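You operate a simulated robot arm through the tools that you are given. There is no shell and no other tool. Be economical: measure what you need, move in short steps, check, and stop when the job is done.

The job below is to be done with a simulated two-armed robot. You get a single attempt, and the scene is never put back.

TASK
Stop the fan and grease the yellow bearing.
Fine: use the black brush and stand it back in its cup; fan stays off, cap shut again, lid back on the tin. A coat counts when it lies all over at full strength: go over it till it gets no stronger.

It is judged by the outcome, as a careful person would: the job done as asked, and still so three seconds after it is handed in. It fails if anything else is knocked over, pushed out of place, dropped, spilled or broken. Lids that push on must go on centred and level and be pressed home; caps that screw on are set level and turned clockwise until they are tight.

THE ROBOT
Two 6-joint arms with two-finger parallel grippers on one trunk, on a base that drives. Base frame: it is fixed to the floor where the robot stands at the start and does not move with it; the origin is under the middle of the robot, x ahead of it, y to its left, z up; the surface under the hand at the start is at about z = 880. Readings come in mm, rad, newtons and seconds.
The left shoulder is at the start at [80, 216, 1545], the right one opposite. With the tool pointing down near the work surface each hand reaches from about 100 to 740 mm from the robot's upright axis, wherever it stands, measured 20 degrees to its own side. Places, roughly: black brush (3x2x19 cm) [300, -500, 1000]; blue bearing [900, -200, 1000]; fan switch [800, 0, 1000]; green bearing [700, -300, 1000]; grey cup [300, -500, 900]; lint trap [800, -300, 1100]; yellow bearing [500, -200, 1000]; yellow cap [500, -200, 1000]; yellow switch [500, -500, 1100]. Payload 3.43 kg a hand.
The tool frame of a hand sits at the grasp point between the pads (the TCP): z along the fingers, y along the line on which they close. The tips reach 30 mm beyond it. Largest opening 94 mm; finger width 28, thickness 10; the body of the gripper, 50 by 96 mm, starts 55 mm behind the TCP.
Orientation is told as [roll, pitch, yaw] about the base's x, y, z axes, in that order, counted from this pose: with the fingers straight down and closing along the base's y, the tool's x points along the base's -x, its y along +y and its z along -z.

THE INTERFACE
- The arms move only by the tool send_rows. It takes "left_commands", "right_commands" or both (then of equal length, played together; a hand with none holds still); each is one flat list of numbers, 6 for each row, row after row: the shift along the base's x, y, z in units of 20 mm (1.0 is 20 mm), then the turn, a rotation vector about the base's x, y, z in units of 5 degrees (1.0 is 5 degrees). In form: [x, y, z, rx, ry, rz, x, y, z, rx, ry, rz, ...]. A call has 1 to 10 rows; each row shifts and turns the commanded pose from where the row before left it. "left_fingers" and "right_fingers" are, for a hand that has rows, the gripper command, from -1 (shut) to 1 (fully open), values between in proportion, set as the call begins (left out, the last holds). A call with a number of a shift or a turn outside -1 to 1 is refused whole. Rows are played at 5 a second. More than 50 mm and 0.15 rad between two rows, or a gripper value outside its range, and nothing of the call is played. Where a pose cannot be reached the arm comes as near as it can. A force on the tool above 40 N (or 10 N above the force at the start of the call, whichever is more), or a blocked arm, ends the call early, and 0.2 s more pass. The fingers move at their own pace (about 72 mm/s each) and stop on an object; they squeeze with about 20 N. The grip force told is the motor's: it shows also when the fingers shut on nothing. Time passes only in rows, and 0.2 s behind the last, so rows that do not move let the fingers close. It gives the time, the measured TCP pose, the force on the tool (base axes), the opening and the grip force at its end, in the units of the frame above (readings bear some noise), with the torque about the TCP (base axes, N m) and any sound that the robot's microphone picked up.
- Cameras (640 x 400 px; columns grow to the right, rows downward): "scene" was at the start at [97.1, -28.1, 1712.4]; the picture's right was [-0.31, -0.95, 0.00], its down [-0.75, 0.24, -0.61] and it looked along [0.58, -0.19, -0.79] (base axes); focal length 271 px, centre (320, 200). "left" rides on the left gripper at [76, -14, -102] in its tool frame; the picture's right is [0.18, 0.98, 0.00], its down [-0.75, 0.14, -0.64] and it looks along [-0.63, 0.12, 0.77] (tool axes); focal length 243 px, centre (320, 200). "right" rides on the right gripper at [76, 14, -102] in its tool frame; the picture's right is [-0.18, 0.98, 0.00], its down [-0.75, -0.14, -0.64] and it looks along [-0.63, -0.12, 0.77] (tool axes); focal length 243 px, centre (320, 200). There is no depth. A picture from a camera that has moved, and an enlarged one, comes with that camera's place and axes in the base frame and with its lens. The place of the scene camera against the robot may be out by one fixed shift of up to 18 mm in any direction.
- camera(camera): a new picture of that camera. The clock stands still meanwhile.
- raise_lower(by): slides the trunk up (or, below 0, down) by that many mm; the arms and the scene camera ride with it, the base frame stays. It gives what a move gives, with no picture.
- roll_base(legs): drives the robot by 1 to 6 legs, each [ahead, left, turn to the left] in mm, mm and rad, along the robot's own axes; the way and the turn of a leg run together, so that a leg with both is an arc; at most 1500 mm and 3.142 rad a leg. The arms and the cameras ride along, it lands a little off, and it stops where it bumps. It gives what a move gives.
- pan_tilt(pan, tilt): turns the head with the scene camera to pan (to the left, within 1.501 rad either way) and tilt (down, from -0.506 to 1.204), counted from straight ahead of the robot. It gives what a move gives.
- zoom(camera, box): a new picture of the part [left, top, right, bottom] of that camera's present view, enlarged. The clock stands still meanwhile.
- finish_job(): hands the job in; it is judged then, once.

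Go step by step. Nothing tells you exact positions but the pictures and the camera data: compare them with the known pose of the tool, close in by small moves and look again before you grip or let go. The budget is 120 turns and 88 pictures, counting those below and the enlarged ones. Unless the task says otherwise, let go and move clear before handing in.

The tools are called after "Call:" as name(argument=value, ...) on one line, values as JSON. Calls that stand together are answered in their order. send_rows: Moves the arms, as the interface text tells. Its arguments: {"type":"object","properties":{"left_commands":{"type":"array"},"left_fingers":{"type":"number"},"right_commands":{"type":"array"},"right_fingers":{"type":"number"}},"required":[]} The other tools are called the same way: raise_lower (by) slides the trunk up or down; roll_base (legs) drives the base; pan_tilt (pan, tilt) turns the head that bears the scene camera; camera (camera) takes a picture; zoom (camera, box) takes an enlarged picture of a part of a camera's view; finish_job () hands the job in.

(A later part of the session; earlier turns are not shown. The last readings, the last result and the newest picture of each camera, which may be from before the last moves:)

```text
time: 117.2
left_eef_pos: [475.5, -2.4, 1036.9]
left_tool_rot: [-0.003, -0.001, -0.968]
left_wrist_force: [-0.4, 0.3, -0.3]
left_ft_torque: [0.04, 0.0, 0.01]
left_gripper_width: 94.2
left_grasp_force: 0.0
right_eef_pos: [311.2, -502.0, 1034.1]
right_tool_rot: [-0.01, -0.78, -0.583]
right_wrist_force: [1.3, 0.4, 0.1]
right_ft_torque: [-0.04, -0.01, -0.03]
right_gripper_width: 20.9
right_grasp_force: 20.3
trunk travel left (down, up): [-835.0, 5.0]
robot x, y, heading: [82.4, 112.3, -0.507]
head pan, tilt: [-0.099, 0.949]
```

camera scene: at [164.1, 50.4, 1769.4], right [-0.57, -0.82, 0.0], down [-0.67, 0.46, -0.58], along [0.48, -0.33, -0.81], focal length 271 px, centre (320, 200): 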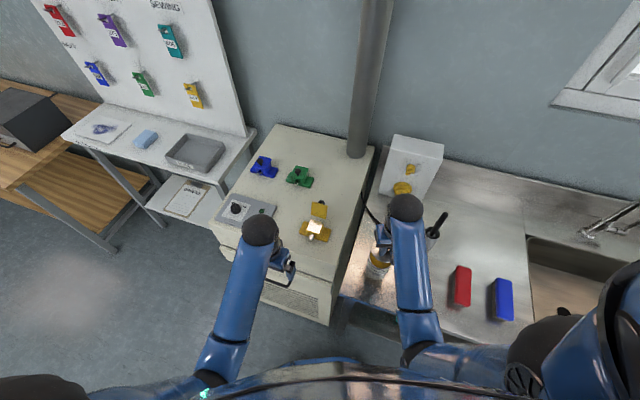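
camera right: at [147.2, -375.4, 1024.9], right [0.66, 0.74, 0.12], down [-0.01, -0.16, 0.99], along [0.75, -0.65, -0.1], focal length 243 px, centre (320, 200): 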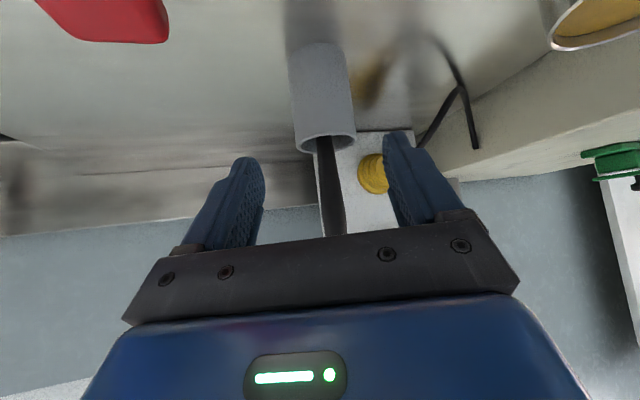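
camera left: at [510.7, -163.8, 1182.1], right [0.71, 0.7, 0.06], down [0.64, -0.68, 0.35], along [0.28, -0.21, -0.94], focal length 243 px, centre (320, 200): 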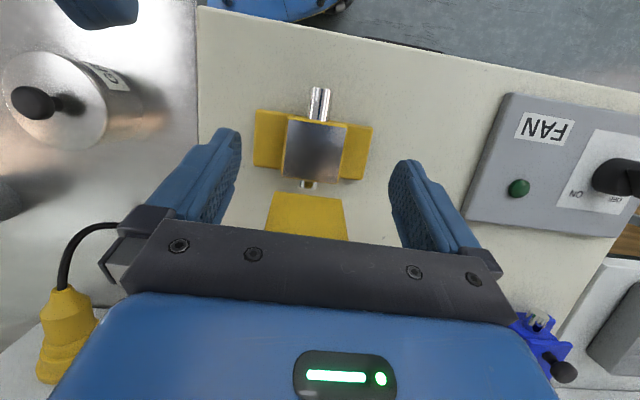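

Held at 21 mm, lifting fine. Continue raising and check.

Call:
send_rows(right_commands=[0, 0, 0.75, 0, 0, 0, 0, 0, 0.75, 0, 0, 0])

Call:
send_rows(right_commands=[0, 0, 0.75, 0, 0, 0, 0, 0, 0.75, 0, 0, 0])

Call:
camera(camera="right")

```text
time: 117.8
left_eef_pos: [475.2, -3.0, 1038.3]
left_tool_rot: [-0.003, -0.003, -0.966]
left_wrist_force: [-0.2, -0.1, -0.4]
left_ft_torque: [0.02, -0.01, -0.01]
left_gripper_width: 93.9
left_grasp_force: 0.1
right_eef_pos: [312.0, -502.0, 1065.4]
right_tool_rot: [-0.011, -0.781, -0.584]
right_wrist_force: [-0.2, 0.8, -0.9]
right_ft_torque: [-0.02, 0.02, 0.02]
right_gripper_width: 20.7
right_grasp_force: 20.0
trunk travel left (down, up): [-835.0, 5.0]
robot x, y, heading: [81.6, 114.3, -0.509]
head pan, tilt: [-0.099, 0.949]
```

```text
time: 118.4
left_eef_pos: [475.4, -2.4, 1039.5]
left_tool_rot: [-0.001, -0.002, -0.967]
left_wrist_force: [-0.3, 0.0, 0.2]
left_ft_torque: [0.04, -0.01, -0.02]
left_gripper_width: 94.1
left_grasp_force: 0.1
right_eef_pos: [310.6, -502.7, 1095.9]
right_tool_rot: [-0.009, -0.78, -0.587]
right_wrist_force: [0.3, 0.1, -0.8]
right_ft_torque: [0.03, -0.03, 0.0]
right_gripper_width: 20.8
right_grasp_force: 20.0
trunk travel left (down, up): [-835.0, 5.0]
robot x, y, heading: [85.4, 114.8, -0.506]
head pan, tilt: [-0.099, 0.949]
```

```text
15 pictures are left
camera right: at [214.6, -418.6, 1115.9], right [0.66, 0.74, 0.12], down [-0.01, -0.16, 0.99], along [0.75, -0.65, -0.1], focal length 243 px, centre (320, 200)
```

right: 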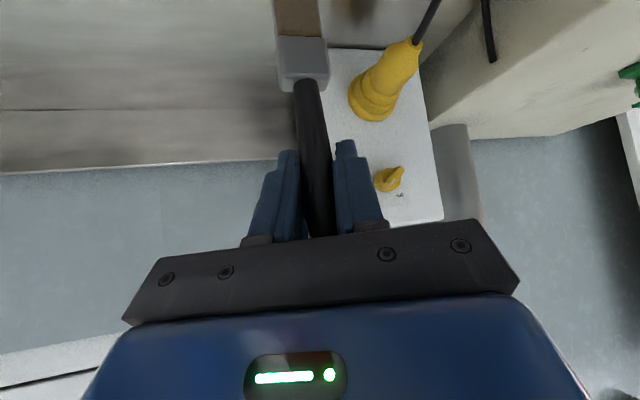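

Brush is out. Carry it over the tin and check before dipping.

Call:
send_rows(right_commands=[0, 0, 0.3, 0, 0, 0, 0.15, 0.975, 0.1, 0, 0, 0, 0.15, 0.975, 0, 0, 0, 0, 0.15, 0.975, 0, 0, 0, 0, 0.15, 0.975, 0, 0, 0, 0, 0.15, 0.975, 0, 0, 0, 0, 0.15, 0.975, 0, 0, 0, 0, 0.15, 0.975, 0, 0, 0, 0, 0.15, 0.975, 0, 0, 0, 0, 0.15, 0.975, 0, 0, 0, 0])

Call:
send_rows(right_commands=[0.1, 0.95, 0, 0, 0, 0, 0, 0, -0.5, 0, 0, 0])

Call:
camera(camera="right")

Call:
zoom(camera="scene", box=[290, 180, 530, 340])

```text
time: 120.6
left_eef_pos: [475.6, -1.8, 1038.9]
left_tool_rot: [-0.003, -0.002, -0.965]
left_wrist_force: [1.4, -0.4, 0.7]
left_ft_torque: [0.0, 0.0, -0.03]
left_gripper_width: 94.2
left_grasp_force: 0.1
right_eef_pos: [337.6, -324.3, 1103.7]
right_tool_rot: [-0.012, -0.78, -0.585]
right_wrist_force: [0.9, -0.7, -0.3]
right_ft_torque: [0.0, 0.02, 0.02]
right_gripper_width: 21.1
right_grasp_force: 20.2
trunk travel left (down, up): [-835.0, 5.0]
robot x, y, heading: [84.6, 112.8, -0.506]
head pan, tilt: [-0.099, 0.949]
```

```text
time: 121.2
left_eef_pos: [475.9, -2.5, 1039.2]
left_tool_rot: [-0.003, -0.001, -0.968]
left_wrist_force: [0.4, -0.5, 0.6]
left_ft_torque: [0.01, 0.05, 0.04]
left_gripper_width: 94.2
left_grasp_force: 0.0
right_eef_pos: [340.4, -306.1, 1092.6]
right_tool_rot: [-0.01, -0.781, -0.585]
right_wrist_force: [0.7, -0.1, -0.7]
right_ft_torque: [-0.01, -0.03, -0.02]
right_gripper_width: 21.1
right_grasp_force: 19.4
trunk travel left (down, up): [-835.0, 5.0]
robot x, y, heading: [80.6, 111.9, -0.506]
head pan, tilt: [-0.099, 0.949]
```

```text
14 pictures are left
camera right: at [244.3, -223.0, 1112.6], right [0.66, 0.74, 0.12], down [-0.01, -0.16, 0.99], along [0.75, -0.65, -0.1], focal length 243 px, centre (320, 200)
```

right: 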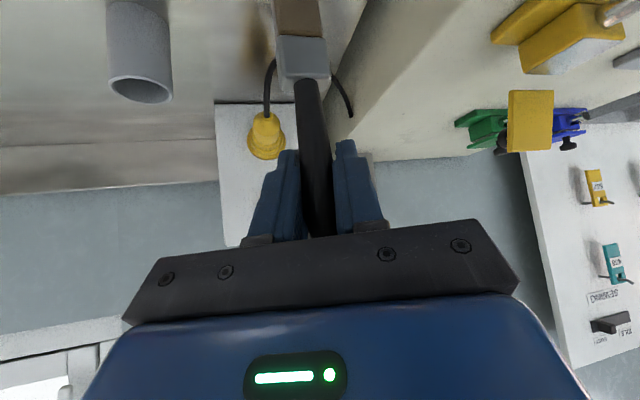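

```text
2.50 times, centred on (410, 260) of scene
camera zoom: at [163.8, 50.7, 1769.4], right [-0.57, -0.82, 0.0], down [-0.67, 0.46, -0.58], along [0.48, -0.33, -0.81], focal length 676 px, centre (95, 50)
```

zoom: 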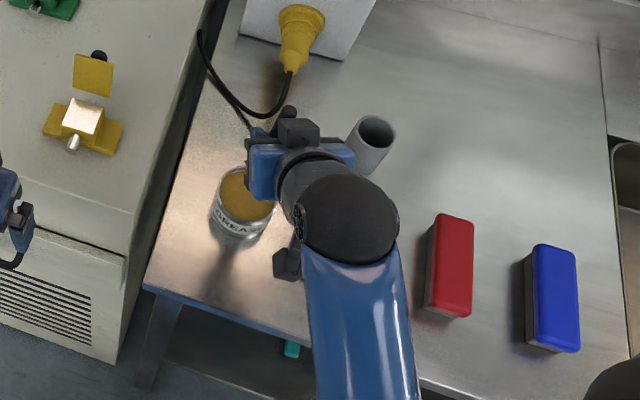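

Brush hangs vertically over the open tin. Dip with a small wiggle and lift again.

Call:
send_rows(right_commands=[0, 0, -0.8, 0, 0, 0, 0, 0, -0.8, 0, 0, 0, 0, 0, -0.6, 0, 0, 0, 0, 0, -0.5, 0, 0, 0, 0.3, 0, 0, 0, 0, 0, -0.6, 0, 0, 0, 0, 0, 0.3, 0.3, 0, 0, 0, 0, 0, -0.3, 0, 0, 0, 0])

Call:
send_rows(right_commands=[0, 0, 0.7, 0, 0, 0, 0, 0, 0.9, 0, 0, 0, 0, 0, 0.9, 0, 0, 0, 0, 0, 0.8, 0, 0, 0])

Call:
camera(camera="right")

```text
time: 123.0
left_eef_pos: [474.1, -1.6, 1039.1]
left_tool_rot: [0.001, -0.004, -0.967]
left_wrist_force: [-0.4, -0.7, 0.1]
left_ft_torque: [0.0, 0.07, 0.01]
left_gripper_width: 94.3
left_grasp_force: 0.2
right_eef_pos: [339.5, -306.1, 1039.3]
right_tool_rot: [-0.012, -0.782, -0.583]
right_wrist_force: [-3.4, 1.8, 10.1]
right_ft_torque: [0.21, 0.31, 0.02]
right_gripper_width: 20.8
right_grasp_force: 20.4
trunk travel left (down, up): [-835.0, 5.0]
robot x, y, heading: [80.7, 114.1, -0.507]
head pan, tilt: [-0.099, 0.949]
```

```text
time: 124.0
left_eef_pos: [476.5, -2.1, 1038.0]
left_tool_rot: [-0.002, -0.001, -0.967]
left_wrist_force: [-0.2, -0.3, 0.0]
left_ft_torque: [-0.02, -0.02, -0.04]
left_gripper_width: 94.0
left_grasp_force: 0.0
right_eef_pos: [340.5, -305.8, 1105.5]
right_tool_rot: [-0.011, -0.78, -0.585]
right_wrist_force: [0.1, 0.3, -0.8]
right_ft_torque: [0.03, -0.01, 0.02]
right_gripper_width: 20.8
right_grasp_force: 19.8
trunk travel left (down, up): [-835.0, 5.0]
robot x, y, heading: [80.8, 108.7, -0.508]
head pan, tilt: [-0.099, 0.949]
```

```text
12 pictures are left
camera right: at [244.6, -223.8, 1125.3], right [0.66, 0.74, 0.12], down [-0.01, -0.16, 0.99], along [0.75, -0.65, -0.1], focal length 243 px, centre (320, 200)
```

right: 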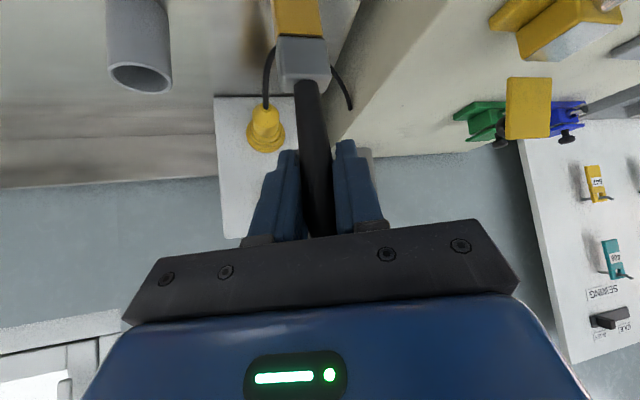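

The bristles are loaded with yellow grease. Move toward the bearing, leaning the brush 20°, while the left hand clears away.

Call:
send_rows(left_commands=[0, 1, -0.2, 0, 0, 0, 0, 1, -0.2, 0, 0, 0, 0, 1, -0.2, 0, 0, 0, 0, 1, -0.2, 0, 0, 0, 0, 1, -0.2, 0, 0, 0, 0, 0, 0, 0, 0, 0, 0, 0, 0, 0, 0, 0], right_commands=[0.2, 0.2, 0.28, -0.221, -0.333, 0, 0.8, 0.7, 0.28, -0.221, -0.333, 0, 0.8, 0.75, 0.28, -0.221, -0.333, 0, 0.8, 0.75, 0.28, -0.221, -0.333, 0, 0.8, 0.75, 0.28, -0.221, -0.333, 0, 0.8, 0.75, 0, -0.221, -0.333, 0, 0.8, 0.75, 0, -0.221, -0.333, 0])

Call:
camera(camera="right")

```text
time: 125.6
left_eef_pos: [475.9, 97.0, 1020.4]
left_tool_rot: [-0.002, 0.0, -0.967]
left_wrist_force: [-0.5, -0.7, 0.4]
left_ft_torque: [0.0, 0.0, 0.02]
left_gripper_width: 94.3
left_grasp_force: 0.0
right_eef_pos: [443.3, -214.5, 1132.8]
right_tool_rot: [-0.009, -1.027, -0.585]
right_wrist_force: [0.0, 0.3, -0.5]
right_ft_torque: [-0.04, -0.03, -0.01]
right_gripper_width: 21.1
right_grasp_force: 19.5
trunk travel left (down, up): [-835.0, 5.0]
robot x, y, heading: [81.5, 108.5, -0.505]
head pan, tilt: [-0.099, 0.949]
```

```text
11 pictures are left
camera right: at [344.7, -131.0, 1120.9], right [0.63, 0.76, 0.15], down [-0.21, -0.02, 0.98], along [0.75, -0.65, 0.14], focal length 243 px, centre (320, 200)
```

right: 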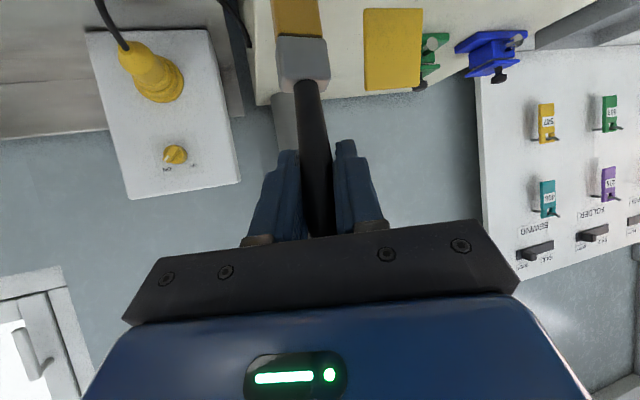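

Reach is fine at this height. Move the tip over the face centre and descend a bit, then view from the scene camera.

Call:
send_rows(right_commands=[0.83, 0.64, 0, 0, 0, 0, 0.83, 0.64, 0, 0, 0, 0, 0.83, 0.64, 0, 0, 0, 0, 0.84, 0.65, 0, 0, 0, 0, 0, 0, -0.4, 0, 0, 0, 0, 0, -0.2, 0, 0, 0])

Call:
zoom(camera="scene", box=[270, 170, 370, 260])

```text
time: 127.0
left_eef_pos: [475.9, 96.4, 1020.8]
left_tool_rot: [0.0, 0.0, -0.967]
left_wrist_force: [0.6, -0.4, 0.4]
left_ft_torque: [-0.02, 0.02, 0.02]
left_gripper_width: 93.8
left_grasp_force: 0.0
right_eef_pos: [506.6, -163.1, 1120.7]
right_tool_rot: [-0.009, -1.027, -0.587]
right_wrist_force: [0.2, 0.3, -0.1]
right_ft_torque: [0.01, -0.01, -0.02]
right_gripper_width: 21.0
right_grasp_force: 20.5
trunk travel left (down, up): [-835.0, 5.0]
robot x, y, heading: [80.8, 111.3, -0.506]
head pan, tilt: [-0.099, 0.949]
```

```text
4.44 times, centred on (320, 215) of scene
camera zoom: at [163.6, 50.1, 1769.4], right [-0.57, -0.82, 0.0], down [-0.67, 0.46, -0.58], along [0.48, -0.33, -0.81], focal length 1203 px, centre (320, 133)
```

zoom: 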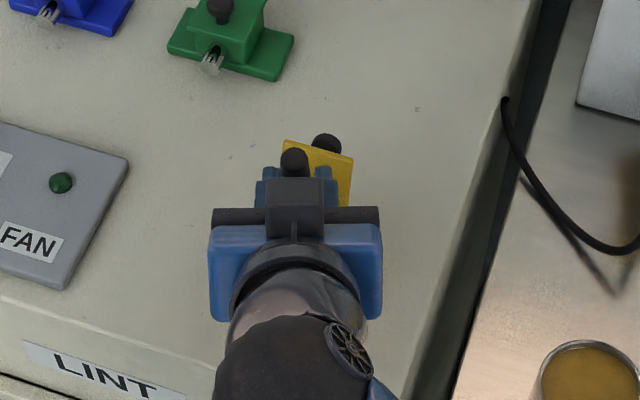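

The hand hides the face, so I'll feel for contact by force, in small downward steps.

Call:
send_rows(right_commands=[0, 0, -0.15, 0, 0, 0, 0, 0, -0.1, 0, 0, 0])

```text
time: 127.6
left_eef_pos: [474.9, 96.2, 1022.2]
left_tool_rot: [-0.002, 0.0, -0.967]
left_wrist_force: [0.3, -0.3, -0.1]
left_ft_torque: [0.0, -0.01, -0.02]
left_gripper_width: 94.0
left_grasp_force: 0.1
right_eef_pos: [506.7, -163.3, 1116.7]
right_tool_rot: [-0.009, -1.027, -0.587]
right_wrist_force: [0.6, -0.4, 2.1]
right_ft_torque: [-0.07, -0.09, 0.01]
right_gripper_width: 20.9
right_grasp_force: 20.1
trunk travel left (down, up): [-835.0, 5.0]
robot x, y, heading: [79.8, 115.3, -0.507]
head pan, tilt: [-0.099, 0.949]
```

Contact felt (2 N). Press slightly more and brush back and forth over the face.

Call:
send_rows(right_commands=[-0.537, 0.112, -0.1, 0, 0, 0, -0.537, 0.112, 0, 0, 0, 0, 0.737, 0.517, 0, 0, 0, 0, 0.737, 0.517, 0, 0, 0, 0, 0.344, -0.491, 0, 0, 0, 0, -0.737, -0.517, 0, 0, 0, 0, -0.737, -0.517, 0, 0, 0, 0, 0.344, -0.491, 0, 0, 0, 0, 0.737, 0.517, 0, 0, 0, 0, 0.737, 0.517, 0, 0, 0, 0])

Call:
send_rows(right_commands=[0.258, -0.369, 0, 0, 0, 0, -0.737, -0.517, 0, 0, 0, 0, -0.737, -0.517, 0, 0, 0, 0, -0.287, 0.41, 0, 0, 0, 0, 0.737, 0.517, 0, 0, 0, 0, 0.737, 0.517, 0, 0, 0, 0, -0.344, 0.491, 0, 0, 0, 0, -0.737, -0.517, 0, 0, 0, 0, -0.737, -0.517, 0, 0, 0, 0])

```text
time: 129.8
left_eef_pos: [476.3, 97.3, 1020.9]
left_tool_rot: [-0.003, 0.0, -0.966]
left_wrist_force: [-0.7, -0.2, 0.3]
left_ft_torque: [-0.04, 0.01, -0.01]
left_gripper_width: 94.1
left_grasp_force: 0.2
right_eef_pos: [530.3, -157.3, 1114.2]
right_tool_rot: [-0.012, -1.025, -0.584]
right_wrist_force: [0.4, 0.6, -0.4]
right_ft_torque: [0.01, 0.0, -0.03]
right_gripper_width: 21.1
right_grasp_force: 20.4
trunk travel left (down, up): [-835.0, 5.0]
robot x, y, heading: [85.4, 111.3, -0.512]
head pan, tilt: [-0.099, 0.949]
```

```text
time: 131.8
left_eef_pos: [476.1, 95.3, 1020.2]
left_tool_rot: [0.001, -0.001, -0.968]
left_wrist_force: [-0.8, 0.0, -0.5]
left_ft_torque: [-0.02, -0.01, 0.0]
left_gripper_width: 94.0
left_grasp_force: 0.0
right_eef_pos: [492.5, -167.1, 1116.1]
right_tool_rot: [-0.009, -1.026, -0.588]
right_wrist_force: [0.0, 0.1, 0.6]
right_ft_torque: [0.01, 0.07, 0.04]
right_gripper_width: 20.8
right_grasp_force: 20.4
trunk travel left (down, up): [-835.0, 5.0]
robot x, y, heading: [83.4, 110.4, -0.501]
head pan, tilt: [-0.099, 0.949]
```

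Lift and back off to inspect the coat.

Call:
send_rows(right_commands=[0, 0, 0.6, 0, 0, 0, -0.9, -0.4, 0.2, 0, 0, 0, -0.9, -0.5, 0, 0, 0, 0, -0.9, -0.6, 0, 0, 0, 0, -0.7, -0.7, 0, 0, 0, 0])

Call:
zoom(camera="scene", box=[290, 190, 350, 240])

```text
time: 133.0
left_eef_pos: [475.7, 95.8, 1021.8]
left_tool_rot: [0.001, 0.001, -0.968]
left_wrist_force: [-0.1, 0.2, 0.2]
left_ft_torque: [-0.03, -0.01, 0.02]
left_gripper_width: 93.9
left_grasp_force: 0.1
right_eef_pos: [426.9, -210.2, 1130.0]
right_tool_rot: [-0.009, -1.026, -0.587]
right_wrist_force: [0.1, -0.3, -1.1]
right_ft_torque: [0.02, 0.01, -0.01]
right_gripper_width: 21.0
right_grasp_force: 20.2
trunk travel left (down, up): [-835.0, 5.0]
robot x, y, heading: [84.9, 113.1, -0.511]
head pan, tilt: [-0.099, 0.949]
```

```text
8.00 times, centred on (320, 215) of scene
camera zoom: at [163.5, 50.2, 1769.4], right [-0.57, -0.82, 0.0], down [-0.67, 0.46, -0.58], along [0.48, -0.33, -0.81], focal length 2165 px, centre (320, 80)
```

zoom: 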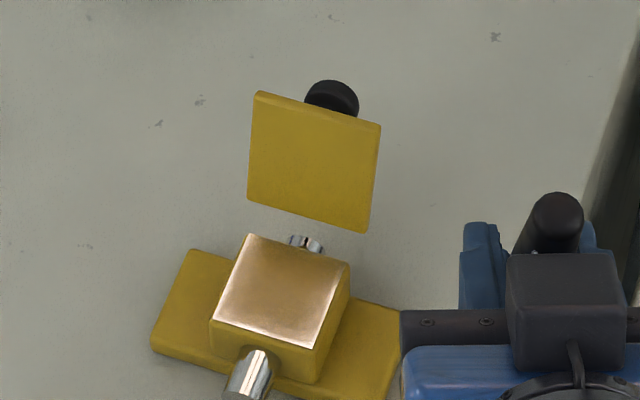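

A thin coat is there, strongest in the middle and weak at the edges. I'll do a second, wider pass pressing a little more.

Call:
send_rows(right_commands=[0.89, 0.85, 0, 0, 0, 0, 0.89, 0.87, 0, 0, 0, 0, 0.85, 0.9, 0, 0, 0, 0, 0, 0, -0.8, 0, 0, 0, 0.901, 0.631, -0.05, 0, 0, 0, 0.901, 0.631, 0, 0, 0, 0, 0.316, -0.45, 0, 0, 0, 0, -0.901, -0.631, 0, 0, 0, 0, -0.901, -0.631, 0, 0, 0, 0])

Call:
send_rows(right_commands=[0.316, -0.45, 0, 0, 0, 0, 0.901, 0.631, 0, 0, 0, 0, 0.901, 0.631, 0, 0, 0, 0, 0.316, -0.45, 0, 0, 0, 0, -0.901, -0.631, 0, 0, 0, 0, -0.901, -0.631, 0, 0, 0, 0, 0.23, -0.328, 0, 0, 0, 0, 0.901, 0.631, 0, 0, 0, 0, 0.901, 0.631, 0, 0, 0, 0])

Call:
send_rows(right_commands=[-0.23, 0.328, 0, 0, 0, 0, -0.901, -0.631, 0, 0, 0, 0, -0.901, -0.631, 0, 0, 0, 0, -0.316, 0.45, 0, 0, 0, 0, 0.901, 0.631, 0, 0, 0, 0, 0.901, 0.631, 0, 0, 0, 0, -0.316, 0.45, 0, 0, 0, 0, -0.901, -0.631, 0, 0, 0, 0, -0.901, -0.631, 0, 0, 0, 0])

Call:
send_rows(right_commands=[-0.316, 0.45, 0, 0, 0, 0, 0.901, 0.631, 0, 0, 0, 0, 0.901, 0.631, 0, 0, 0, 0, 0, 0, 0.6, 0, 0, 0, -0.9, -0.4, 0.1, 0, 0, 0, -1, -0.7, 0, 0, 0, 0, -1, -0.8, 0, 0, 0, 0, -1, -0.9, 0, 0, 0, 0, -1, -0.9, 0, 0, 0, 0])

Call:
zoom(camera="scene", box=[290, 190, 350, 240])

```text
time: 135.0
left_eef_pos: [474.8, 96.8, 1021.2]
left_tool_rot: [0.0, 0.001, -0.967]
left_wrist_force: [-0.2, 1.3, 0.0]
left_ft_torque: [-0.03, 0.01, 0.0]
left_gripper_width: 94.1
left_grasp_force: 0.1
right_eef_pos: [481.5, -167.7, 1112.1]
right_tool_rot: [-0.011, -1.026, -0.585]
right_wrist_force: [0.0, 0.4, 6.0]
right_ft_torque: [0.01, -0.16, 0.04]
right_gripper_width: 21.2
right_grasp_force: 19.8
trunk travel left (down, up): [-835.0, 5.0]
robot x, y, heading: [82.6, 111.1, -0.508]
head pan, tilt: [-0.099, 0.949]
```

```text
time: 137.0
left_eef_pos: [477.5, 96.4, 1021.2]
left_tool_rot: [-0.003, 0.0, -0.966]
left_wrist_force: [0.1, 0.0, -0.4]
left_ft_torque: [-0.03, 0.01, -0.02]
left_gripper_width: 94.2
left_grasp_force: 0.0
right_eef_pos: [538.7, -165.8, 1113.1]
right_tool_rot: [-0.01, -1.025, -0.584]
right_wrist_force: [-0.1, -0.2, -0.4]
right_ft_torque: [0.0, -0.03, -0.01]
right_gripper_width: 21.1
right_grasp_force: 20.0
trunk travel left (down, up): [-835.0, 5.0]
robot x, y, heading: [84.7, 111.0, -0.505]
head pan, tilt: [-0.099, 0.949]
```

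```text
time: 139.0
left_eef_pos: [475.8, 96.2, 1022.0]
left_tool_rot: [0.002, 0.0, -0.967]
left_wrist_force: [0.8, 0.1, 0.3]
left_ft_torque: [-0.03, 0.0, 0.03]
left_gripper_width: 94.2
left_grasp_force: 0.1
right_eef_pos: [482.5, -168.3, 1113.8]
right_tool_rot: [-0.01, -1.026, -0.585]
right_wrist_force: [0.0, -0.2, 0.2]
right_ft_torque: [0.01, -0.01, 0.03]
right_gripper_width: 21.1
right_grasp_force: 19.6
trunk travel left (down, up): [-835.0, 5.0]
robot x, y, heading: [81.1, 112.7, -0.51]
head pan, tilt: [-0.099, 0.949]
```

```text
time: 141.0
left_eef_pos: [474.8, 96.8, 1021.3]
left_tool_rot: [-0.001, -0.001, -0.968]
left_wrist_force: [-0.3, 0.6, 0.1]
left_ft_torque: [-0.02, -0.01, -0.01]
left_gripper_width: 93.9
left_grasp_force: 0.0
right_eef_pos: [412.6, -209.0, 1126.5]
right_tool_rot: [-0.008, -1.025, -0.587]
right_wrist_force: [-0.5, -0.3, -0.2]
right_ft_torque: [0.01, 0.03, 0.02]
right_gripper_width: 21.2
right_grasp_force: 19.9
trunk travel left (down, up): [-835.0, 5.0]
robot x, y, heading: [79.7, 112.1, -0.509]
head pan, tilt: [-0.099, 0.949]
```

```text
8.00 times, centred on (320, 215) of scene
camera zoom: at [162.3, 50.0, 1769.5], right [-0.57, -0.82, 0.0], down [-0.67, 0.46, -0.58], along [0.48, -0.33, -0.81], focal length 2165 px, centre (320, 80)
```

zoom: 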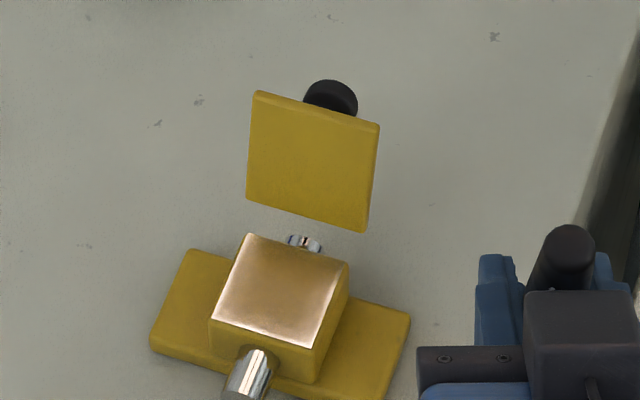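

Slightly stronger, still lighter toward the edges; the brush is probably running dry. Re-dip it in the tin.

Call:
send_rows(right_commands=[-0.956, -0.82, 0, 0, 0, 0, -0.956, -0.82, 0, 0, 0, 0, -0.956, -0.82, 0, 0, 0, 0, -0.956, -0.82, 0, 0, 0, 0, -0.956, -0.82, 0, 0, 0, 0, 0, 0, -0.9, 0, 0, 0, 0, 0, -0.9, 0, 0, 0, 0, 0, -0.9, 0, 0, 0, 0, 0, -0.9, 0, 0, 0, 0, 0, -0.5, 0, 0, 0])

Call:
send_rows(right_commands=[0, 0, -0.3, 0, 0, 0, 0.4, 0.1, 0, 0, 0, 0, -0.8, -0.2, 0, 0, 0, 0, 0.4, 0.4, 0, 0, 0, 0, 0, -0.3, 0, 0, 0, 0, 0, 0, 0.9, 0, 0, 0, 0, 0, 0.9, 0, 0, 0, 0, 0, 0.9, 0, 0, 0, 0, 0, 0.9, 0, 0, 0, 0, 0, 0.9, 0, 0, 0])

```text
time: 143.2
left_eef_pos: [476.0, 96.3, 1020.4]
left_tool_rot: [-0.001, 0.0, -0.966]
left_wrist_force: [-0.4, 0.2, 0.2]
left_ft_torque: [0.0, 0.01, -0.02]
left_gripper_width: 93.8
left_grasp_force: 0.0
right_eef_pos: [320.3, -288.0, 1045.5]
right_tool_rot: [-0.009, -1.023, -0.587]
right_wrist_force: [0.5, -0.8, -0.9]
right_ft_torque: [-0.03, 0.01, -0.01]
right_gripper_width: 20.8
right_grasp_force: 20.2
trunk travel left (down, up): [-835.0, 5.0]
robot x, y, heading: [83.7, 110.0, -0.507]
head pan, tilt: [-0.099, 0.949]
```

```text
time: 145.4
left_eef_pos: [474.8, 96.1, 1020.6]
left_tool_rot: [-0.002, 0.001, -0.968]
left_wrist_force: [0.3, 0.3, -0.6]
left_ft_torque: [-0.01, 0.01, 0.01]
left_gripper_width: 94.0
left_grasp_force: 0.1
right_eef_pos: [321.3, -287.6, 1128.9]
right_tool_rot: [-0.01, -1.028, -0.586]
right_wrist_force: [0.0, 0.4, 0.0]
right_ft_torque: [0.01, -0.01, 0.0]
right_gripper_width: 20.7
right_grasp_force: 20.0
trunk travel left (down, up): [-835.0, 5.0]
robot x, y, heading: [84.6, 109.8, -0.504]
head pan, tilt: [-0.099, 0.949]
```

Loaded again; go back and do another full pass, slightly lower.

Call:
send_rows(right_commands=[0.98, 0.82, 0.1, 0, 0, 0, 0.98, 0.82, 0, 0, 0, 0, 0.98, 0.82, 0, 0, 0, 0, 0.98, 0.82, 0, 0, 0, 0, 0.98, 0.82, 0, 0, 0, 0, 0.98, 0.82, 0, 0, 0, 0, 0.98, 0.82, 0, 0, 0, 0, 0.95, 0.82, -0.3, 0, 0, 0, 0, 0, -0.7, 0, 0, 0])

Call:
send_rows(right_commands=[0.901, 0.631, 0, 0, 0, 0, 0.901, 0.631, 0, 0, 0, 0, 0.316, -0.45, 0, 0, 0, 0, -0.901, -0.631, 0, 0, 0, 0, -0.901, -0.631, 0, 0, 0, 0, 0.316, -0.45, 0, 0, 0, 0, 0.901, 0.631, 0, 0, 0, 0, 0.901, 0.631, 0, 0, 0, 0, 0.316, -0.45, 0, 0, 0, 0, -0.901, -0.631, 0, 0, 0, 0])

Call:
send_rows(right_commands=[-0.901, -0.631, 0, 0, 0, 0, 0.28, -0.4, 0, 0, 0, 0, 0.901, 0.631, 0, 0, 0, 0, 0.901, 0.631, 0, 0, 0, 0, -0.28, 0.4, 0, 0, 0, 0, -0.316, 0.45, 0, 0, 0, 0, -0.316, 0.45, 0, 0, 0, 0, -0.316, 0.45, 0, 0, 0, 0, -0.35, -0.245, 0, 0, 0, 0, 0.5, -0.72, 0, 0, 0, 0])

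Call:
send_rows(right_commands=[0.5, -0.72, 0, 0, 0, 0, -0.45, -0.31, 0, 0, 0, 0, -0.5, 0.72, 0, 0, 0, 0, -0.5, 0.72, 0, 0, 0, 0, -0.45, -0.31, 0, 0, 0, 0, 0.5, -0.72, 0, 0, 0, 0, 0.5, -0.72, 0, 0, 0, 0, -0.35, -0.245, 0, 0, 0, 0, -0.5, 0.72, 0, 0, 0, 0, -0.5, 0.72, 0, 0, 0, 0])

Call:
send_rows(right_commands=[0, 0, 0.7, 0, 0, 0, -0.9, -0.4, 0.1, 0, 0, 0, -1, -0.7, 0, 0, 0, 0, -1, -0.8, 0, 0, 0, 0, -0.6, -0.8, 0, 0, 0, 0])

Call:
zoom(camera="scene", box=[290, 190, 350, 240])

```text
time: 147.4
left_eef_pos: [476.6, 96.5, 1021.0]
left_tool_rot: [-0.002, 0.0, -0.968]
left_wrist_force: [0.0, 0.0, 0.2]
left_ft_torque: [0.0, 0.0, 0.02]
left_gripper_width: 94.0
left_grasp_force: 0.0
right_eef_pos: [476.0, -159.2, 1111.8]
right_tool_rot: [-0.01, -1.026, -0.587]
right_wrist_force: [-0.2, -0.2, -0.3]
right_ft_torque: [-0.04, 0.0, 0.03]
right_gripper_width: 20.8
right_grasp_force: 20.3
trunk travel left (down, up): [-835.0, 5.0]
robot x, y, heading: [81.3, 110.5, -0.501]
head pan, tilt: [-0.099, 0.949]
```

```text
time: 149.6
left_eef_pos: [474.6, 96.5, 1021.5]
left_tool_rot: [-0.001, -0.001, -0.966]
left_wrist_force: [-0.5, -0.3, 0.4]
left_ft_torque: [0.0, 0.0, 0.01]
left_gripper_width: 94.0
left_grasp_force: 0.0
right_eef_pos: [511.6, -173.2, 1112.3]
right_tool_rot: [-0.008, -1.026, -0.587]
right_wrist_force: [2.6, 0.8, 4.0]
right_ft_torque: [-0.06, -0.23, 0.05]
right_gripper_width: 21.1
right_grasp_force: 19.9
trunk travel left (down, up): [-835.0, 5.0]
robot x, y, heading: [82.6, 112.6, -0.51]
head pan, tilt: [-0.099, 0.949]
```

```text
time: 151.8
left_eef_pos: [476.0, 95.2, 1021.4]
left_tool_rot: [-0.002, 0.0, -0.968]
left_wrist_force: [0.4, -0.4, -0.4]
left_ft_torque: [0.01, -0.01, 0.0]
left_gripper_width: 94.0
left_grasp_force: 0.0
right_eef_pos: [513.6, -152.0, 1111.9]
right_tool_rot: [-0.01, -1.024, -0.587]
right_wrist_force: [0.2, 0.2, 0.0]
right_ft_torque: [-0.01, -0.03, 0.0]
right_gripper_width: 21.1
right_grasp_force: 19.4
trunk travel left (down, up): [-835.0, 5.0]
robot x, y, heading: [84.4, 107.7, -0.507]
head pan, tilt: [-0.099, 0.949]
```

```text
time: 154.0
left_eef_pos: [476.7, 96.4, 1021.4]
left_tool_rot: [-0.002, 0.0, -0.967]
left_wrist_force: [0.0, 0.8, -0.6]
left_ft_torque: [-0.03, -0.01, -0.04]
left_gripper_width: 94.1
left_grasp_force: 0.0
right_eef_pos: [480.3, -156.3, 1110.3]
right_tool_rot: [-0.012, -1.027, -0.584]
right_wrist_force: [0.2, 0.2, 0.3]
right_ft_torque: [0.02, -0.03, -0.03]
right_gripper_width: 21.3
right_grasp_force: 19.7
trunk travel left (down, up): [-835.0, 5.0]
robot x, y, heading: [83.4, 111.0, -0.509]
head pan, tilt: [-0.099, 0.949]
```

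```text
time: 155.2
left_eef_pos: [475.7, 95.7, 1021.2]
left_tool_rot: [-0.004, 0.0, -0.967]
left_wrist_force: [-0.5, -0.2, 0.4]
left_ft_torque: [-0.03, 0.02, -0.02]
left_gripper_width: 94.2
left_grasp_force: 0.1
right_eef_pos: [408.5, -209.4, 1127.7]
right_tool_rot: [-0.009, -1.024, -0.588]
right_wrist_force: [-0.1, 0.7, 0.0]
right_ft_torque: [-0.01, 0.0, -0.01]
right_gripper_width: 20.9
right_grasp_force: 20.0
trunk travel left (down, up): [-835.0, 5.0]
robot x, y, heading: [82.4, 110.5, -0.508]
head pan, tilt: [-0.099, 0.949]
```

```text
8.00 times, centred on (320, 215) of scene
camera zoom: at [163.6, 50.4, 1769.4], right [-0.57, -0.82, 0.0], down [-0.67, 0.46, -0.58], along [0.48, -0.33, -0.81], focal length 2165 px, centre (320, 80)
```

zoom: 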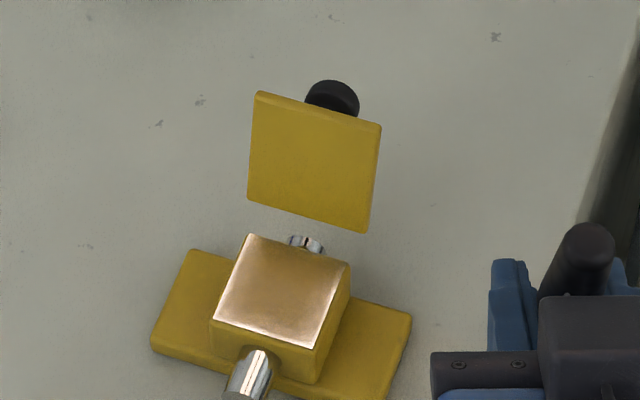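

Hard to judge from here. I bring the left camera nearer for a close look at the coat.

Call:
send_rows(left_commands=[0.12, -0.95, 0.1, 0, 0, 0, 0.12, -0.95, 0.1, 0, 0, 0, 0.12, -0.95, 0.1, 0, 0, 0, 0.12, -0.95, 0.1, 0, 0, 0, 0.12, -0.95, 0.1, 0, 0, 0, 0.12, -0.95, 0.1, 0, 0, 0, 0.12, -0.95, 0.1, 0, 0, 0, 0.12, -0.95, 0.1, 0, 0, 0, 0.12, -0.95, 0.1, 0, 0, 0, 0.12, -0.95, 0, 0, 0, 0])

Call:
zoom(camera="left", box=[240, 100, 380, 240])

```text
time: 157.4
left_eef_pos: [498.8, -92.6, 1037.0]
left_tool_rot: [-0.001, 0.001, -0.964]
left_wrist_force: [0.0, 0.1, 0.4]
left_ft_torque: [-0.01, -0.01, 0.0]
left_gripper_width: 93.9
left_grasp_force: 0.0
right_eef_pos: [410.0, -210.8, 1128.0]
right_tool_rot: [-0.009, -1.026, -0.586]
right_wrist_force: [-0.5, 0.1, -0.2]
right_ft_torque: [0.0, -0.03, 0.01]
right_gripper_width: 21.1
right_grasp_force: 20.0
trunk travel left (down, up): [-835.0, 5.0]
robot x, y, heading: [80.3, 110.4, -0.507]
head pan, tilt: [-0.099, 0.949]
```

```text
2.86 times, centred on (310, 170) of left
camera zoom: at [444.3, -38.2, 1141.6], right [0.7, 0.71, 0.0], down [0.55, -0.54, 0.64], along [0.45, -0.45, -0.77], focal length 693 px, centre (349, 286)
```

zoom: 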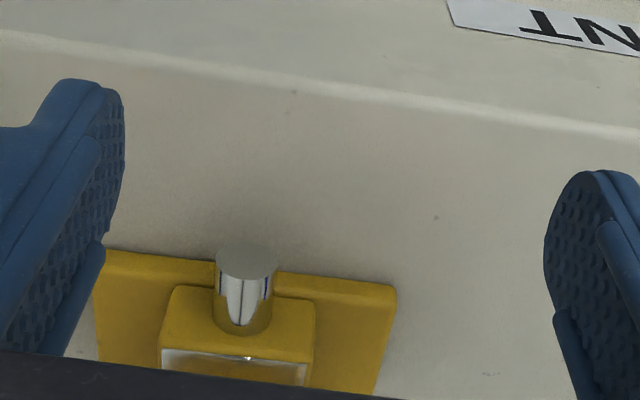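

Useful: the middle is well coated, but thin strips along the front and side edges are still bare. Move the left hand away, re-dip, then brush around the perimeter.

Call:
send_rows(left_commands=[-0.12, 1, 0, 0, 0, 0, -0.12, 1, 0, 0, 0, 0, -0.12, 1, -0.1, 0, 0, 0, -0.12, 1, -0.1, 0, 0, 0, -0.12, 1, -0.1, 0, 0, 0, -0.12, 1, -0.1, 0, 0, 0, -0.12, 1, -0.1, 0, 0, 0, -0.12, 1, -0.1, 0, 0, 0, -0.12, 1, -0.1, 0, 0, 0, 0, 0, 0, 0, 0, 0], right_commands=[-0.9, -0.77, 0, 0, 0, 0, -0.9, -0.77, 0, 0, 0, 0, -0.9, -0.77, 0, 0, 0, 0, -0.9, -0.77, 0, 0, 0, 0, -0.9, -0.77, 0, 0, 0, 0, 0, 0, -0.9, 0, 0, 0, 0, 0, -0.9, 0, 0, 0, 0, 0, -0.9, 0, 0, 0, 0, 0, -0.9, 0, 0, 0, 0, 0, -0.6, 0, 0, 0])

Call:
send_rows(right_commands=[0, 0, -0.3, 0, 0, 0, 0.4, 0.1, 0, 0, 0, 0, -0.8, -0.2, 0, 0, 0, 0, 0.4, 0.4, 0, 0, 0, 0, 0, -0.3, 0, 0, 0, 0, 0, 0, 0.9, 0, 0, 0, 0, 0, 0.9, 0, 0, 0, 0, 0, 0.9, 0, 0, 0, 0, 0, 0.9, 0, 0, 0, 0, 0, 0.9, 0, 0, 0])

Call:
send_rows(right_commands=[0.98, 0.82, 0, 0, 0, 0, 0.98, 0.82, 0, 0, 0, 0, 0.98, 0.82, 0, 0, 0, 0, 0.98, 0.82, 0, 0, 0, 0, 0.98, 0.82, 0, 0, 0, 0, 0.9, 0.82, 0, 0, 0, 0, 0.8, 0.82, 0, 0, 0, 0])

```text
time: 159.6
left_eef_pos: [477.3, 86.5, 1023.9]
left_tool_rot: [-0.001, 0.0, -0.968]
left_wrist_force: [-1.2, -0.3, 0.3]
left_ft_torque: [0.05, 0.03, -0.02]
left_gripper_width: 93.7
left_grasp_force: 0.1
right_eef_pos: [320.5, -287.0, 1042.3]
right_tool_rot: [-0.009, -1.024, -0.584]
right_wrist_force: [-1.2, 0.0, 0.1]
right_ft_torque: [-0.02, 0.0, -0.02]
right_gripper_width: 21.2
right_grasp_force: 20.3
trunk travel left (down, up): [-835.0, 5.0]
robot x, y, heading: [81.7, 113.9, -0.507]
head pan, tilt: [-0.099, 0.949]
```

```text
time: 161.8
left_eef_pos: [477.1, 86.9, 1024.0]
left_tool_rot: [-0.001, -0.001, -0.967]
left_wrist_force: [0.0, 0.0, 1.0]
left_ft_torque: [0.02, -0.04, 0.02]
left_gripper_width: 93.9
left_grasp_force: 0.0
right_eef_pos: [317.4, -285.9, 1128.1]
right_tool_rot: [-0.011, -1.025, -0.586]
right_wrist_force: [-0.1, -0.9, 0.1]
right_ft_torque: [-0.02, -0.01, -0.03]
right_gripper_width: 20.9
right_grasp_force: 19.6
trunk travel left (down, up): [-835.0, 5.0]
robot x, y, heading: [78.4, 107.7, -0.505]
head pan, tilt: [-0.099, 0.949]
```

```text
time: 163.4
left_eef_pos: [478.9, 88.7, 1022.8]
left_tool_rot: [-0.002, 0.0, -0.966]
left_wrist_force: [0.2, 0.1, 0.1]
left_ft_torque: [0.0, 0.0, -0.01]
left_gripper_width: 94.5
left_grasp_force: 0.0
right_eef_pos: [452.9, -171.2, 1127.4]
right_tool_rot: [-0.012, -1.025, -0.585]
right_wrist_force: [0.1, 0.3, -0.6]
right_ft_torque: [-0.01, 0.04, 0.0]
right_gripper_width: 20.8
right_grasp_force: 19.9
trunk travel left (down, up): [-835.0, 5.0]
robot x, y, heading: [84.1, 114.5, -0.509]
head pan, tilt: [-0.099, 0.949]
```

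Now brush the perimeter: an outer loop, then an inner loop, with 2–3 mm press.

Call:
send_rows(right_commands=[0.76, 0.78, 0, 0, 0, 0, 0, 0, -0.67, 0, 0, 0, 0.819, 0.574, 0, 0, 0, 0, 0.819, 0.574, 0, 0, 0, 0, 0.819, 0.574, 0, 0, 0, 0, 0.497, -0.708, 0, 0, 0, 0, 0.497, -0.708, 0, 0, 0, 0, 0.497, -0.708, 0, 0, 0, 0])

Call:
send_rows(right_commands=[-0.819, -0.574, 0, 0, 0, 0, -0.819, -0.574, 0, 0, 0, 0, -0.819, -0.574, 0, 0, 0, 0, -0.497, 0.708, 0, 0, 0, 0, -0.497, 0.708, 0, 0, 0, 0, -0.497, 0.708, 0, 0, 0, 0, 0.5, 0.06, 0, 0, 0, 0])

Call:
send_rows(right_commands=[0.901, 0.631, 0, 0, 0, 0, 0.901, 0.631, 0, 0, 0, 0, 0.603, -0.86, 0, 0, 0, 0, 0.603, -0.86, 0, 0, 0, 0, -0.901, -0.631, 0, 0, 0, 0, -0.901, -0.631, 0, 0, 0, 0, -0.603, 0.86, 0, 0, 0, 0, -0.603, 0.86, 0, 0, 0, 0])

Call:
send_rows(right_commands=[0.23, -0.33, 0, 0, 0, 0, 0.901, 0.631, 0, 0, 0, 0, 0.901, 0.631, 0, 0, 0, 0, -0.46, 0.66, 0, 0, 0, 0, -0.901, -0.631, 0, 0, 0, 0, -0.901, -0.631, 0, 0, 0, 0, 0, 0, 0.7, 0, 0, 0, -0.9, -0.6, 0, 0, 0, 0, -1, -0.9, 0, 0, 0, 0, -1, -0.9, 0, 0, 0, 0])

Call:
zoom(camera="scene", box=[300, 205, 340, 240])

```text
time: 165.2
left_eef_pos: [477.4, 87.9, 1022.8]
left_tool_rot: [-0.002, -0.002, -0.967]
left_wrist_force: [-0.3, -0.5, 0.4]
left_ft_torque: [0.03, 0.02, 0.0]
left_gripper_width: 94.0
left_grasp_force: 0.1
right_eef_pos: [547.6, -162.2, 1113.6]
right_tool_rot: [-0.009, -1.025, -0.586]
right_wrist_force: [-0.6, 0.8, -1.7]
right_ft_torque: [-0.03, 0.03, 0.0]
right_gripper_width: 21.0
right_grasp_force: 19.5
trunk travel left (down, up): [-835.0, 5.0]
robot x, y, heading: [81.1, 109.9, -0.507]
head pan, tilt: [-0.099, 0.949]
```

```text
time: 166.8
left_eef_pos: [477.6, 86.7, 1023.5]
left_tool_rot: [-0.001, 0.001, -0.967]
left_wrist_force: [0.0, 0.3, 0.0]
left_ft_torque: [0.03, 0.0, 0.01]
left_gripper_width: 93.9
left_grasp_force: 0.0
right_eef_pos: [476.5, -155.2, 1113.7]
right_tool_rot: [-0.011, -1.025, -0.587]
right_wrist_force: [0.9, 0.5, -0.1]
right_ft_torque: [-0.03, -0.03, -0.01]
right_gripper_width: 21.0
right_grasp_force: 19.8
trunk travel left (down, up): [-835.0, 5.0]
robot x, y, heading: [78.7, 110.0, -0.511]
head pan, tilt: [-0.099, 0.949]
```

```text
time: 168.6
left_eef_pos: [477.4, 87.3, 1023.0]
left_tool_rot: [-0.003, 0.001, -0.966]
left_wrist_force: [-0.3, 0.2, -0.4]
left_ft_torque: [0.03, 0.02, 0.0]
left_gripper_width: 94.0
left_grasp_force: 0.1
right_eef_pos: [478.5, -153.3, 1114.7]
right_tool_rot: [-0.011, -1.026, -0.586]
right_wrist_force: [-0.5, 0.4, -1.4]
right_ft_torque: [0.02, -0.02, 0.0]
right_gripper_width: 20.8
right_grasp_force: 20.1
trunk travel left (down, up): [-835.0, 5.0]
robot x, y, heading: [82.6, 109.6, -0.51]
head pan, tilt: [-0.099, 0.949]
```

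```text
time: 170.8
left_eef_pos: [477.4, 86.7, 1023.2]
left_tool_rot: [0.0, 0.0, -0.966]
left_wrist_force: [-1.3, -0.2, -0.4]
left_ft_torque: [-0.01, -0.01, -0.03]
left_gripper_width: 93.7
left_grasp_force: 0.0
right_eef_pos: [412.6, -195.5, 1125.8]
right_tool_rot: [-0.007, -1.026, -0.586]
right_wrist_force: [-0.3, 0.5, -0.6]
right_ft_torque: [0.0, -0.01, 0.06]
right_gripper_width: 20.8
right_grasp_force: 19.8
trunk travel left (down, up): [-835.0, 5.0]
robot x, y, heading: [84.8, 110.9, -0.509]
head pan, tilt: [-0.099, 0.949]
```

```text
11.43 times, centred on (320, 222) of scene
camera zoom: at [162.9, 50.1, 1769.5], right [-0.57, -0.82, 0.0], down [-0.67, 0.46, -0.58], along [0.48, -0.33, -0.81], focal length 3092 px, centre (320, -57)
```

zoom: 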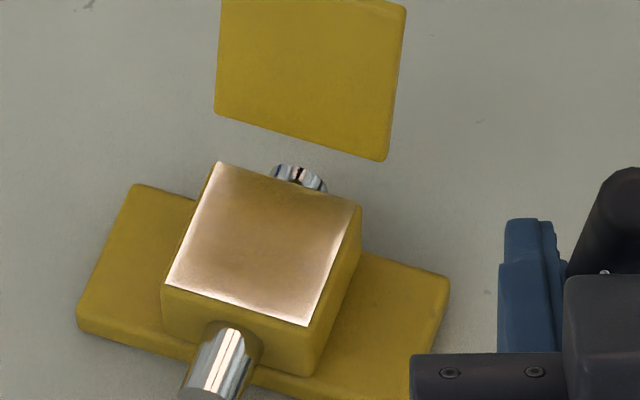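

The coat fades from back to front, so my brush position is biased. I'll re-dip and do a full, denser pass shifted toward the front and the sink side.

Call:
send_rows(right_commands=[-0.936, -0.915, 0, 0, 0, 0, -0.936, -0.915, 0, 0, 0, 0, -0.936, -0.915, 0, 0, 0, 0, -0.936, -0.915, 0, 0, 0, 0, -0.936, -0.915, 0, 0, 0, 0, 0, 0, -0.9, 0, 0, 0, 0, 0, -0.9, 0, 0, 0, 0, 0, -0.9, 0, 0, 0, 0, 0, -0.9, 0, 0, 0, 0, 0, -0.6, 0, 0, 0])

Call:
send_rows(right_commands=[0, 0, -0.15, 0, 0, 0, 0.4, 0.1, 0, 0, 0, 0, -0.8, -0.2, 0, 0, 0, 0, 0.4, 0.4, 0, 0, 0, 0, 0, -0.3, 0, 0, 0, 0, 0, 0, 0.9, 0, 0, 0, 0, 0, 0.9, 0, 0, 0, 0, 0, 0.9, 0, 0, 0, 0, 0, 0.9, 0, 0, 0, 0, 0, 0.75, 0, 0, 0])

Call:
send_rows(right_commands=[0.903, 0.841, 0, 0, 0, 0, 0.903, 0.841, 0, 0, 0, 0, 0.903, 0.841, 0, 0, 0, 0, 0.903, 0.841, 0, 0, 0, 0, 0.903, 0.841, 0, 0, 0, 0, 0.903, 0.841, 0, 0, 0, 0, 0.903, 0.841, 0, 0, 0, 0, 0.903, 0.841, 0, 0, 0, 0])

```text
time: 173.0
left_eef_pos: [477.1, 87.7, 1023.4]
left_tool_rot: [-0.002, 0.0, -0.967]
left_wrist_force: [-1.3, 0.3, -0.4]
left_ft_torque: [0.04, 0.03, 0.02]
left_gripper_width: 93.9
left_grasp_force: 0.1
right_eef_pos: [321.0, -287.5, 1044.6]
right_tool_rot: [-0.01, -1.025, -0.585]
right_wrist_force: [-0.1, 0.4, 0.1]
right_ft_torque: [0.01, -0.02, -0.02]
right_gripper_width: 20.8
right_grasp_force: 20.0
trunk travel left (down, up): [-835.0, 5.0]
robot x, y, heading: [78.5, 111.3, -0.506]
head pan, tilt: [-0.099, 0.949]
```

```text
time: 175.2
left_eef_pos: [476.8, 87.9, 1023.2]
left_tool_rot: [-0.002, 0.001, -0.967]
left_wrist_force: [0.0, -0.5, -0.7]
left_ft_torque: [0.02, 0.0, -0.02]
left_gripper_width: 94.2
left_grasp_force: 0.1
right_eef_pos: [319.0, -287.0, 1127.3]
right_tool_rot: [-0.01, -1.025, -0.588]
right_wrist_force: [0.3, 0.3, -0.2]
right_ft_torque: [-0.01, 0.0, 0.0]
right_gripper_width: 20.6
right_grasp_force: 19.9
trunk travel left (down, up): [-835.0, 5.0]
robot x, y, heading: [80.9, 113.2, -0.507]
head pan, tilt: [-0.099, 0.949]
```

```text
time: 177.0
left_eef_pos: [477.8, 87.2, 1023.1]
left_tool_rot: [-0.002, 0.0, -0.968]
left_wrist_force: [0.6, 0.0, 1.2]
left_ft_torque: [-0.04, 0.03, -0.01]
left_gripper_width: 94.0
left_grasp_force: 0.0
right_eef_pos: [468.2, -151.7, 1125.8]
right_tool_rot: [-0.01, -1.026, -0.584]
right_wrist_force: [0.1, -0.5, 0.2]
right_ft_torque: [0.01, -0.01, -0.03]
right_gripper_width: 21.3
right_grasp_force: 19.8
trunk travel left (down, up): [-835.0, 5.0]
robot x, y, heading: [81.4, 112.7, -0.508]
head pan, tilt: [-0.099, 0.949]
```

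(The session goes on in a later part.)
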